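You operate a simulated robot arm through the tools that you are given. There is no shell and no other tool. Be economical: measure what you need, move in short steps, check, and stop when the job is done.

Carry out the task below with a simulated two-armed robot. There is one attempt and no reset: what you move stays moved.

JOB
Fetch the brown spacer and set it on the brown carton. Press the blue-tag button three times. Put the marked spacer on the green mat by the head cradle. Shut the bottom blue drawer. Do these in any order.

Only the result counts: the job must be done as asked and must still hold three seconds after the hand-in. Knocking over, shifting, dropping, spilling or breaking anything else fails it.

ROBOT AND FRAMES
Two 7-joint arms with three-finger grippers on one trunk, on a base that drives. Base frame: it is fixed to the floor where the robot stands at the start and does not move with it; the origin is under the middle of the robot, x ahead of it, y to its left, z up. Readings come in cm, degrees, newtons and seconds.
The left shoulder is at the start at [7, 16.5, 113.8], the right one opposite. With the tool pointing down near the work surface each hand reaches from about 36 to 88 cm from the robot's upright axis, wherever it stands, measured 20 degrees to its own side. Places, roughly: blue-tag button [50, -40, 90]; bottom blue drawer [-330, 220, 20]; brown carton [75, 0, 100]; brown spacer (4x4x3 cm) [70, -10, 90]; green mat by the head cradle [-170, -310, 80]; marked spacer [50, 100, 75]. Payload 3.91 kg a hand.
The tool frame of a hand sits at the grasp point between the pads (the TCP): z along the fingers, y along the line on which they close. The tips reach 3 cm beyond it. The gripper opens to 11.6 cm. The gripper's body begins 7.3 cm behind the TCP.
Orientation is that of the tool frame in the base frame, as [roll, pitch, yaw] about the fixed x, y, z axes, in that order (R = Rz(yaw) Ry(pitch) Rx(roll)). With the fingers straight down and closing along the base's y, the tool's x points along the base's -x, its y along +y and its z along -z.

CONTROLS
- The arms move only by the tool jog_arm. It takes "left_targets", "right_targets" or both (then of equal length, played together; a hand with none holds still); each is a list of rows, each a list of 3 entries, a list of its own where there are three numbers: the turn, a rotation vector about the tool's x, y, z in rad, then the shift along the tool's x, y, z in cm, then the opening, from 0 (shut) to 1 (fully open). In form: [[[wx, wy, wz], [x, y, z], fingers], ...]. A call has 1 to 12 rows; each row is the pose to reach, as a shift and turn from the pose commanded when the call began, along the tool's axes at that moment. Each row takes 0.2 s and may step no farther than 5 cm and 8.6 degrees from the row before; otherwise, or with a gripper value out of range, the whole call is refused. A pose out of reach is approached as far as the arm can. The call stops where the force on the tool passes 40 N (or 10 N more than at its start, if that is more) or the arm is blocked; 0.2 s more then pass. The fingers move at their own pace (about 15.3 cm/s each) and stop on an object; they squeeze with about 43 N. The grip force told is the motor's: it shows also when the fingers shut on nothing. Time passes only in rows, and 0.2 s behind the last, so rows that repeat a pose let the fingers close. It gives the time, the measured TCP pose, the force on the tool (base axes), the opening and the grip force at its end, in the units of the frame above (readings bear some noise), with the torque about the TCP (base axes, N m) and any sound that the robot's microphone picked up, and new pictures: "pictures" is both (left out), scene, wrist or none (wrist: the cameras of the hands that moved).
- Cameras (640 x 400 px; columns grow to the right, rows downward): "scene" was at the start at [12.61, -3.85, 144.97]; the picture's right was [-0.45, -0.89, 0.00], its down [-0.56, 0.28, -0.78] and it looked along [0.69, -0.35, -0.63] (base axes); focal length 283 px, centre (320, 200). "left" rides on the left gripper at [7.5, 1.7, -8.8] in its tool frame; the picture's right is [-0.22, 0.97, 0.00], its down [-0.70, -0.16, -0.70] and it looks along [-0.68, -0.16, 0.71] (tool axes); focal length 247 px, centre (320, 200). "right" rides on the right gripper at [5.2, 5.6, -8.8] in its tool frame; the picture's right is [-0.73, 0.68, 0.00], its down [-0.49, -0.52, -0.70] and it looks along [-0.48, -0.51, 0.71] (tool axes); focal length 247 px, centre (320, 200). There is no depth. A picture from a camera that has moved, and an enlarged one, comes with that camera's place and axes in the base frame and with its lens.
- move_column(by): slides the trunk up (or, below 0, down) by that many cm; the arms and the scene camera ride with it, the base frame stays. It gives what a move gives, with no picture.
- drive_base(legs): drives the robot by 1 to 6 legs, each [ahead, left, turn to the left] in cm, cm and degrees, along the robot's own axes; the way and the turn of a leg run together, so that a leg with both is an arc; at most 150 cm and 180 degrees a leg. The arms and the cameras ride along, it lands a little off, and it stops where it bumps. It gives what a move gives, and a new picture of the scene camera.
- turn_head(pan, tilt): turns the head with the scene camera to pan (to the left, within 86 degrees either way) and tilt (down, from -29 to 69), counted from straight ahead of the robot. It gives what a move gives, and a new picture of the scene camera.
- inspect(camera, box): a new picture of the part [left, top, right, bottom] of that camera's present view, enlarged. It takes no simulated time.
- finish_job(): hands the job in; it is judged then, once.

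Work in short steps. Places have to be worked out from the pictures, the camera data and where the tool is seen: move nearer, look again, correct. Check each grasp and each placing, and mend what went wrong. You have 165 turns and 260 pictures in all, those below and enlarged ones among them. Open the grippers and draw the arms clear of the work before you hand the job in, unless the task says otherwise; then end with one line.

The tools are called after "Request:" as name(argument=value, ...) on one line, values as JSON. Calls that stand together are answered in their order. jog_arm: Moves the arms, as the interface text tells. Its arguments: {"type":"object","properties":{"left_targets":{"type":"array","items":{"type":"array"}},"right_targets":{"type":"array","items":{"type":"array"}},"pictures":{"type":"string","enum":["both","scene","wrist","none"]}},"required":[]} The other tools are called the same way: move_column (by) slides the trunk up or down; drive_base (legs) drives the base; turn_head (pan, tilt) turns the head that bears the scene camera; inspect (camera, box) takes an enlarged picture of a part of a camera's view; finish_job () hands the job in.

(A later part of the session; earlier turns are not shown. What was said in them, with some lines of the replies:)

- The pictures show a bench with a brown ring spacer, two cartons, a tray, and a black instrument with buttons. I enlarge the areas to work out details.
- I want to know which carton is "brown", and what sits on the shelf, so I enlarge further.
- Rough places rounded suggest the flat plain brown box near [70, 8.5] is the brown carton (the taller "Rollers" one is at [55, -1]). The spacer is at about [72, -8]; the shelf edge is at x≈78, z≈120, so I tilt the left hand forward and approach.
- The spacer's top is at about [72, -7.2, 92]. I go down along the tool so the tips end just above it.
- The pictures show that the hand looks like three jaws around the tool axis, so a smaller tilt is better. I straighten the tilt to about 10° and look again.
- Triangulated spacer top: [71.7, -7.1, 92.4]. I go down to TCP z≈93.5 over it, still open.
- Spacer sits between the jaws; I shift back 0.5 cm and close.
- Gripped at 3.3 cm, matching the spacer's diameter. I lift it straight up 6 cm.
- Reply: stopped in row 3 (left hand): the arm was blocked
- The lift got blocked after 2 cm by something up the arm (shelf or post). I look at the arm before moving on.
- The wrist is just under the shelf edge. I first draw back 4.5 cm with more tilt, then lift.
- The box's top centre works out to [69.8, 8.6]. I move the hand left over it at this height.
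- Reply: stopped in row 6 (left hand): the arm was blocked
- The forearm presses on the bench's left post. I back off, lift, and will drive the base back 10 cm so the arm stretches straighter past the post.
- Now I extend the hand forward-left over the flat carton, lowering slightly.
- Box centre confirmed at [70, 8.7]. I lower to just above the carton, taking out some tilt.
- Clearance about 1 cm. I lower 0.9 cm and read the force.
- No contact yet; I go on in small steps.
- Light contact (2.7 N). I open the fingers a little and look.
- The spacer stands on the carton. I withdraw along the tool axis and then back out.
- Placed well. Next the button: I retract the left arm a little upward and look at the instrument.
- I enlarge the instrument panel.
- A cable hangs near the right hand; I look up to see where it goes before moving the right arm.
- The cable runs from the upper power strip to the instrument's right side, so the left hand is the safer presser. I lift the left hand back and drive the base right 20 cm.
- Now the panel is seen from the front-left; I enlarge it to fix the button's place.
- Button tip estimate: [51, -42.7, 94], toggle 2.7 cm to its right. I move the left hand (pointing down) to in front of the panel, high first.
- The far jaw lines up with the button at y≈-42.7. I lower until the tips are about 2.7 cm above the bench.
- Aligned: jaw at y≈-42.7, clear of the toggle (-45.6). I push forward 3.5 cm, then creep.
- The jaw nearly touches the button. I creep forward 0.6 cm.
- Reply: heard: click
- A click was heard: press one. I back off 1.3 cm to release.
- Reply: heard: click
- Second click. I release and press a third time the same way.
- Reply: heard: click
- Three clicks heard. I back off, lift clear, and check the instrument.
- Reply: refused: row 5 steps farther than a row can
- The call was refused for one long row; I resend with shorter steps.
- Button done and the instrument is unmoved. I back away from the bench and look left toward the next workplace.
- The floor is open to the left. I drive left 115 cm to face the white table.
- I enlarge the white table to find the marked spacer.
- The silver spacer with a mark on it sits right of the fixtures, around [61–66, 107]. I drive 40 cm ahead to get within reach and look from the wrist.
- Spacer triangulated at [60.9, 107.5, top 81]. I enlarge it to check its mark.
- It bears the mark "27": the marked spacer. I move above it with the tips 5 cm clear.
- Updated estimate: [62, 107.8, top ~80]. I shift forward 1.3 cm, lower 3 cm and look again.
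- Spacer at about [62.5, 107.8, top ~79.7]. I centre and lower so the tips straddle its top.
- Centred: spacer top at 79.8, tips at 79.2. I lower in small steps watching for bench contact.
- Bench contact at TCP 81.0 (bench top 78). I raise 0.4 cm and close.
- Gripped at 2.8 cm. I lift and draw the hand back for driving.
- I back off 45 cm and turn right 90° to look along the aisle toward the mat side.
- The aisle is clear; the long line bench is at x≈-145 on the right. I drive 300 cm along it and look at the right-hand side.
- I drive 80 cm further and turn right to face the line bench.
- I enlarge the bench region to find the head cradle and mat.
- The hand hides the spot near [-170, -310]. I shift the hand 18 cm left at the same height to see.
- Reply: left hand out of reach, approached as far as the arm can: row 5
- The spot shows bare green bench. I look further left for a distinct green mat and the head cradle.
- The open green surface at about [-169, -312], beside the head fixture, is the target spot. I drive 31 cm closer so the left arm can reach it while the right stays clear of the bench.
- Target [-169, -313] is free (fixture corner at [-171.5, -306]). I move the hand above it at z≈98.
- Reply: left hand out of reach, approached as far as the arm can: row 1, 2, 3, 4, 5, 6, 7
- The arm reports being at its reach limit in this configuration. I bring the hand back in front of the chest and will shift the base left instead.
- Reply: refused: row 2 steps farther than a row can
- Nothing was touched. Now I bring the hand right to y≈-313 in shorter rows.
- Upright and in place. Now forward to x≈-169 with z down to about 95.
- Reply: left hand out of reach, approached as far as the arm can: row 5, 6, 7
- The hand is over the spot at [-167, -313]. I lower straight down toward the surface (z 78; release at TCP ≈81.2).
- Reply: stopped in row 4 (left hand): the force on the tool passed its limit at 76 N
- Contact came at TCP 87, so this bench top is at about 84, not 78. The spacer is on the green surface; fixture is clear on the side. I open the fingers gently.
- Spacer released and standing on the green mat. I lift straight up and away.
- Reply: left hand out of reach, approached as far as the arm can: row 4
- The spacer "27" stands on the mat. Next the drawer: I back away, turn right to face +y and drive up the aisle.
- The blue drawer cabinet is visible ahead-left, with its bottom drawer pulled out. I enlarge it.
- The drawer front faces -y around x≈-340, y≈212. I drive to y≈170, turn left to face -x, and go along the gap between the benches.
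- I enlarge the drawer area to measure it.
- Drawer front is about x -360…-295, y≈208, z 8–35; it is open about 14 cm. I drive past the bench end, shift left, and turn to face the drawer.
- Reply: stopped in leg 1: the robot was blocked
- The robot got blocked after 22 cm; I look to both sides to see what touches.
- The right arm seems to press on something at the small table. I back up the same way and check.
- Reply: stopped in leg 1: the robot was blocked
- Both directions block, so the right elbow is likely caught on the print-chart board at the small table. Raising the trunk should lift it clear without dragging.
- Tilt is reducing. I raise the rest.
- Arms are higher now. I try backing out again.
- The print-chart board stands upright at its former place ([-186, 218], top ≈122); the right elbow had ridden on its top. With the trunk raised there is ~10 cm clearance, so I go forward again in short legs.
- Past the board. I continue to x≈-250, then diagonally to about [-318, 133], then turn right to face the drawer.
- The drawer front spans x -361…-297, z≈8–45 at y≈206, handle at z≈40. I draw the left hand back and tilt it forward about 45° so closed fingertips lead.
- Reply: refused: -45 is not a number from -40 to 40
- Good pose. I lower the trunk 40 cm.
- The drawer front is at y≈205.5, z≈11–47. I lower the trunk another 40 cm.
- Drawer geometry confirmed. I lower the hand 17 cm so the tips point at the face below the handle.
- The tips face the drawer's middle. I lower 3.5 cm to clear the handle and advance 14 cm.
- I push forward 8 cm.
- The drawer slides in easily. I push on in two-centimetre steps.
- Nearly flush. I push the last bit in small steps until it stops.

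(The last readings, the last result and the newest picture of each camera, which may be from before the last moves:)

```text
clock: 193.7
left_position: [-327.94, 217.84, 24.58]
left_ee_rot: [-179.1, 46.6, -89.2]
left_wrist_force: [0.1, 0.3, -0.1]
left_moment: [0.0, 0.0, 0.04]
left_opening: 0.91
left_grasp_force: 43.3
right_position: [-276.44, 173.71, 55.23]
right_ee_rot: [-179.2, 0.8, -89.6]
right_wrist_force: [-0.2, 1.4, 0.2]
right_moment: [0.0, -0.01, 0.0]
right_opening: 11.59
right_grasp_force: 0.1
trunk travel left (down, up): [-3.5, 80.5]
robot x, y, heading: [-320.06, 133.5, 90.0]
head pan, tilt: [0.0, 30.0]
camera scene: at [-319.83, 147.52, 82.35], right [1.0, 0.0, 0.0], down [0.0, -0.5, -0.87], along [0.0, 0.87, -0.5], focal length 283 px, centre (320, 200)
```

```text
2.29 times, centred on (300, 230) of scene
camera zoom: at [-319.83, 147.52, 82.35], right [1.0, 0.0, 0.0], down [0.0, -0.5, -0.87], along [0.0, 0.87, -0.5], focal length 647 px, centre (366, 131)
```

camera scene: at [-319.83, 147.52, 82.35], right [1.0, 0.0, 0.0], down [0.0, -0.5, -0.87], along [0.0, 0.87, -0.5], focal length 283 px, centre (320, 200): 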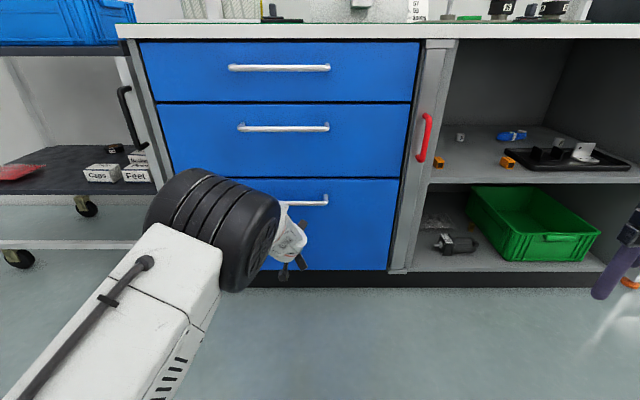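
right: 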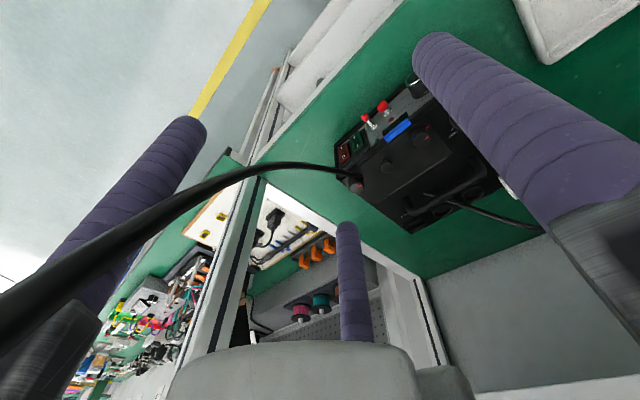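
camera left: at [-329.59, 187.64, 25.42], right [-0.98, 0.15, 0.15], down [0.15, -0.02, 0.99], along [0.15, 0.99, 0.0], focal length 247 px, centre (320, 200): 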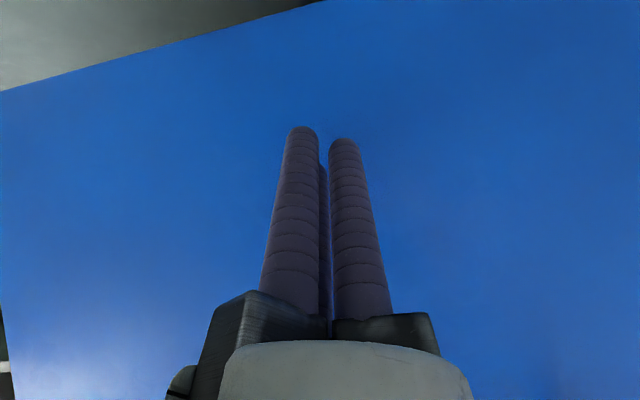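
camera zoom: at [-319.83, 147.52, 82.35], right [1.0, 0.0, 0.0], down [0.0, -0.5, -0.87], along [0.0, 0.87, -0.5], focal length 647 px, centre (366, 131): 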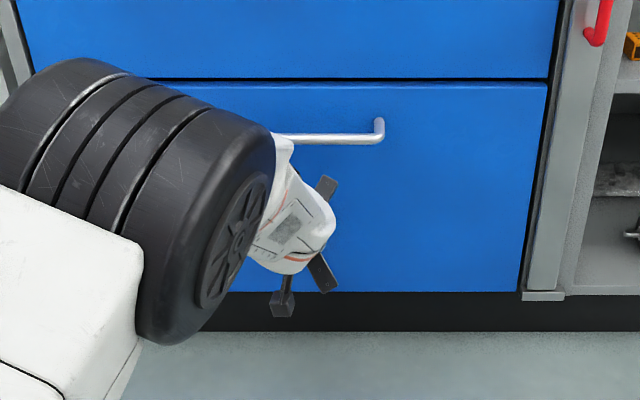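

No end-stop force yet. I push slightly more.

Request:
jog_arm(left_targets=[[[0, 0, 0], [-0.35, 0, 0.36], 0.0], [[0, 0, 0], [-0.7, 0, 0.72], 0.0], [[0, 0, 0], [-1.05, 0, 1.08], 0.0], [[0, 0, 0], [-1.05, 0, 1.08], 0.0]], pictures="scene")

Request:
inspect(camera="scene", box=[160, 150, 440, 310])

```text
clock: 194.4
left_position: [-327.92, 218.56, 24.46]
left_ee_rot: [-178.5, 46.0, -89.0]
left_wrist_force: [-0.2, -7.8, 2.5]
left_moment: [0.0, -0.03, -0.05]
left_opening: 0.9
left_grasp_force: 43.0
left hand out of reach, approached as far as the arm can: row 1, 2, 3
right_position: [-276.51, 173.7, 55.23]
right_ee_rot: [-179.2, 0.7, -89.7]
right_wrist_force: [0.5, 0.4, 0.3]
right_moment: [0.0, -0.01, -0.02]
right_opening: 11.59
right_grasp_force: 0.2
trunk travel left (down, up): [-3.5, 80.5]
robot x, y, heading: [-319.7, 133.19, 90.0]
head pan, tilt: [0.0, 30.0]
stopped in row 3 (left hand): the force on the tool passed its limit at 52 N (the readings are from after the stop); the commanded pose is now the measured one
camera scene: at [-319.83, 147.4, 82.36], right [1.0, 0.0, 0.0], down [0.0, -0.5, -0.87], along [0.0, 0.87, -0.5], focal length 283 px, centre (320, 200)
```

scene: 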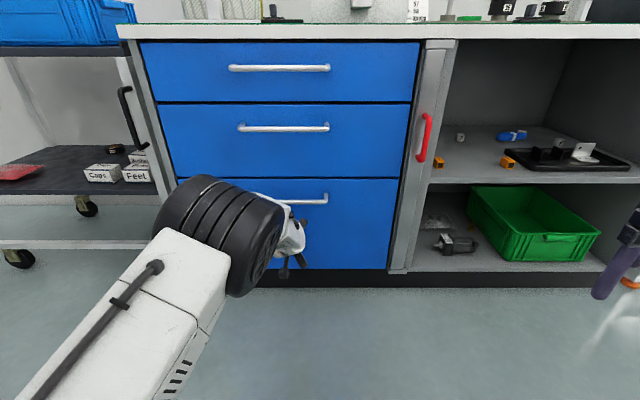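

```text
2.29 times, centred on (300, 230) of scene
camera zoom: at [-319.83, 147.4, 82.36], right [1.0, 0.0, 0.0], down [0.0, -0.5, -0.87], along [0.0, 0.87, -0.5], focal length 647 px, centre (366, 131)
```

zoom: 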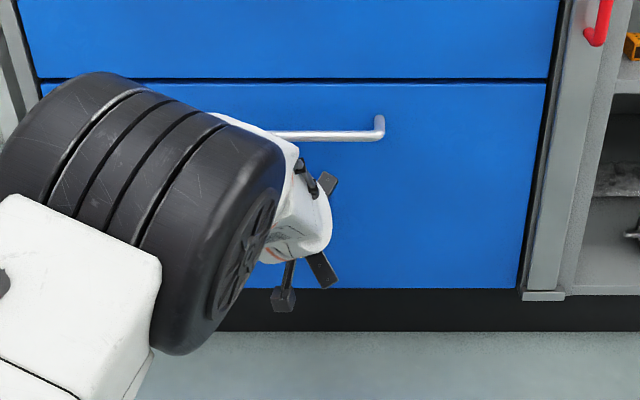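

The push ended at 52 N against the stop; the front is flush with the drawers above. I withdraw straight back.

Request:
jog_arm(left_targets=[[[0, 0, 0], [2.8, 0, -2.9], 0.0], [[0, 0, 0], [5.6, 0, -5.8], 0.0], [[0, 0, 0], [8.4, 0, -8.7], 0.0], [[0, 0, 0], [11.2, 0, -11.6], 0.0], [[0, 0, 0], [14, 0, -14.5], 0.1], [[0, 0, 0], [16.8, 0, -17.4], 0.3], [[0, 0, 0], [19.5, 0, -20], 0.4]], pictures="scene")

Request:
inspect(camera="scene", box=[120, 20, 460, 310])

```text
clock: 196.1
left_position: [-328.98, 186.59, 16.79]
left_ee_rot: [-177.4, 36.7, -86.5]
left_wrist_force: [0.2, -0.1, -0.4]
left_moment: [0.01, 0.02, -0.01]
left_opening: 4.62
left_grasp_force: 0.1
right_position: [-276.68, 173.54, 55.27]
right_ee_rot: [-179.3, 0.7, -89.7]
right_wrist_force: [0.7, -0.7, 0.0]
right_moment: [0.0, -0.03, 0.0]
right_opening: 11.59
right_grasp_force: 0.1
trunk travel left (down, up): [-3.5, 80.5]
robot x, y, heading: [-319.99, 133.77, 90.2]
head pan, tilt: [0.0, 30.0]
stopped in row 7 (left hand): the arm was blocked; the commanded pose is now the measured one
camera scene: at [-319.84, 147.47, 82.35], right [1.0, 0.0, 0.0], down [0.0, -0.5, -0.87], along [0.0, 0.87, -0.5], focal length 283 px, centre (320, 200)
```

scene: 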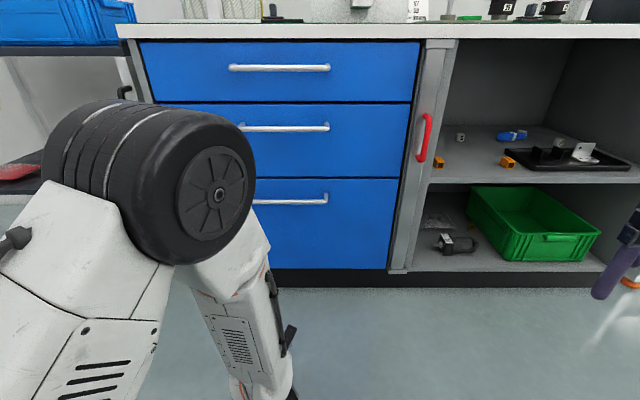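

```text
1.38 times, centred on (290, 165) of scene
camera zoom: at [-319.84, 147.47, 82.35], right [1.0, 0.0, 0.0], down [0.0, -0.5, -0.87], along [0.0, 0.87, -0.5], focal length 391 px, centre (361, 248)
```

zoom: 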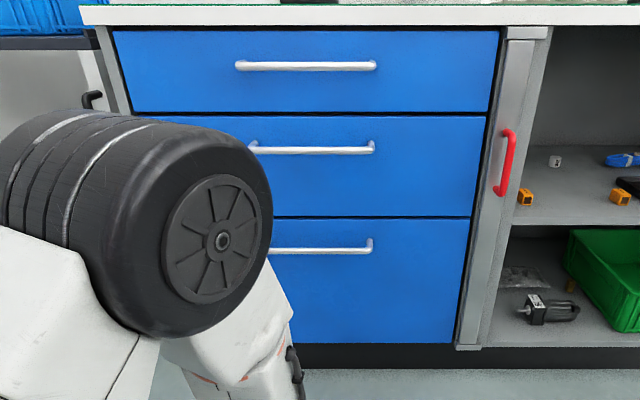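

The bottom drawer is shut, flush with the others. I drive the base back 20 cm so both arms are well clear, and take a last look.

Request:
drive_base(legs=[[-20, 0, 0]])

Request:
move_column(by=30)

Request:
turn_head(pan=-45, tilt=20)

```text
clock: 197.7
left_position: [-329.04, 166.74, 16.83]
left_ee_rot: [-177.2, 36.7, -86.3]
left_wrist_force: [-0.2, 0.5, -0.4]
left_moment: [0.01, 0.0, 0.01]
left_opening: 4.62
left_grasp_force: 0.0
right_position: [-276.46, 153.89, 55.39]
right_ee_rot: [-179.2, 0.6, -89.7]
right_wrist_force: [-0.2, 0.2, 0.0]
right_moment: [-0.01, -0.01, 0.04]
right_opening: 11.62
right_grasp_force: 0.0
trunk travel left (down, up): [-3.5, 80.5]
robot x, y, heading: [-320.1, 113.89, 90.2]
head pan, tilt: [0.0, 30.0]
camera scene: at [-319.82, 127.71, 82.35], right [1.0, 0.0, 0.0], down [0.0, -0.5, -0.87], along [0.0, 0.87, -0.5], focal length 283 px, centre (320, 200)
```

scene: 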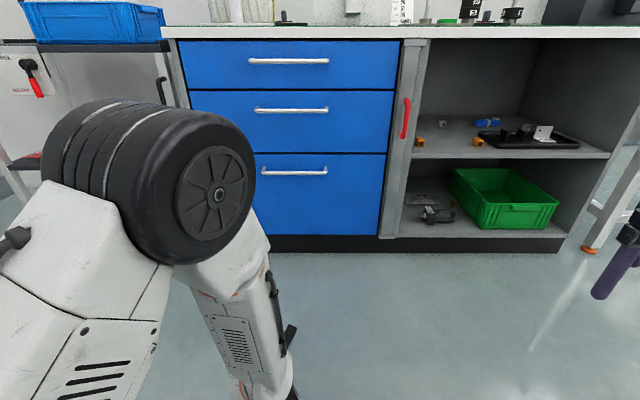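

```text
clock: 200.7
left_position: [-329.06, 166.75, 46.95]
left_ee_rot: [-177.3, 36.7, -86.3]
left_wrist_force: [0.5, 0.1, -0.4]
left_moment: [-0.02, 0.01, 0.01]
left_opening: 4.63
left_grasp_force: 0.1
right_position: [-276.49, 153.97, 85.31]
right_ee_rot: [-179.2, 0.7, -89.5]
right_wrist_force: [-0.8, 0.4, 0.6]
right_moment: [-0.02, 0.0, -0.04]
right_opening: 11.62
right_grasp_force: 0.0
trunk travel left (down, up): [-33.5, 50.5]
robot x, y, heading: [-319.62, 113.59, 90.1]
head pan, tilt: [0.0, 30.0]
```

```text
clock: 201.8
left_position: [-328.94, 166.81, 46.83]
left_ee_rot: [-177.3, 36.7, -86.3]
left_wrist_force: [-0.1, 0.6, 0.7]
left_moment: [0.02, 0.0, 0.03]
left_opening: 4.62
left_grasp_force: 0.0
right_position: [-276.56, 153.95, 85.24]
right_ee_rot: [-179.3, 0.7, -89.6]
right_wrist_force: [0.9, 0.3, -1.2]
right_moment: [0.02, 0.01, -0.02]
right_opening: 11.6
right_grasp_force: 0.0
trunk travel left (down, up): [-33.5, 50.5]
robot x, y, heading: [-319.58, 113.42, 90.1]
head pan, tilt: [-45.0, 20.0]
camera scene: at [-313.23, 125.28, 113.95], right [0.71, -0.7, 0.0], down [-0.24, -0.24, -0.94], along [0.66, 0.67, -0.34], focal length 283 px, centre (320, 200)
```

scene: 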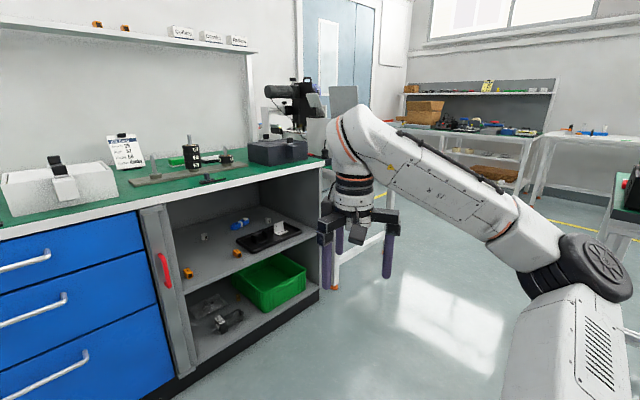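

All four parts are done: the spacer is on the flat brown carton, three clicks were heard, spacer "27" is on the green mat, and the drawer is shut. The arms are clear and open, so I hand in.

Request:
finish_job()

```text
The job is handed in.
```

I did all four parts and handed the job in. The brown spacer is on the flat brown carton, the blue-tag button clicked three times, spacer "27" is on the green bench surface by the head fixture, and the bottom blue drawer is shut. Two places were my reading of the job: the flat plain box as the brown carton rather than the "Rollers" one, and the open green surface near [-167, -313] as the mat. On the way to the drawer the right elbow caught the print-chart board. It stayed upright and, as far as I could measure, had not moved.
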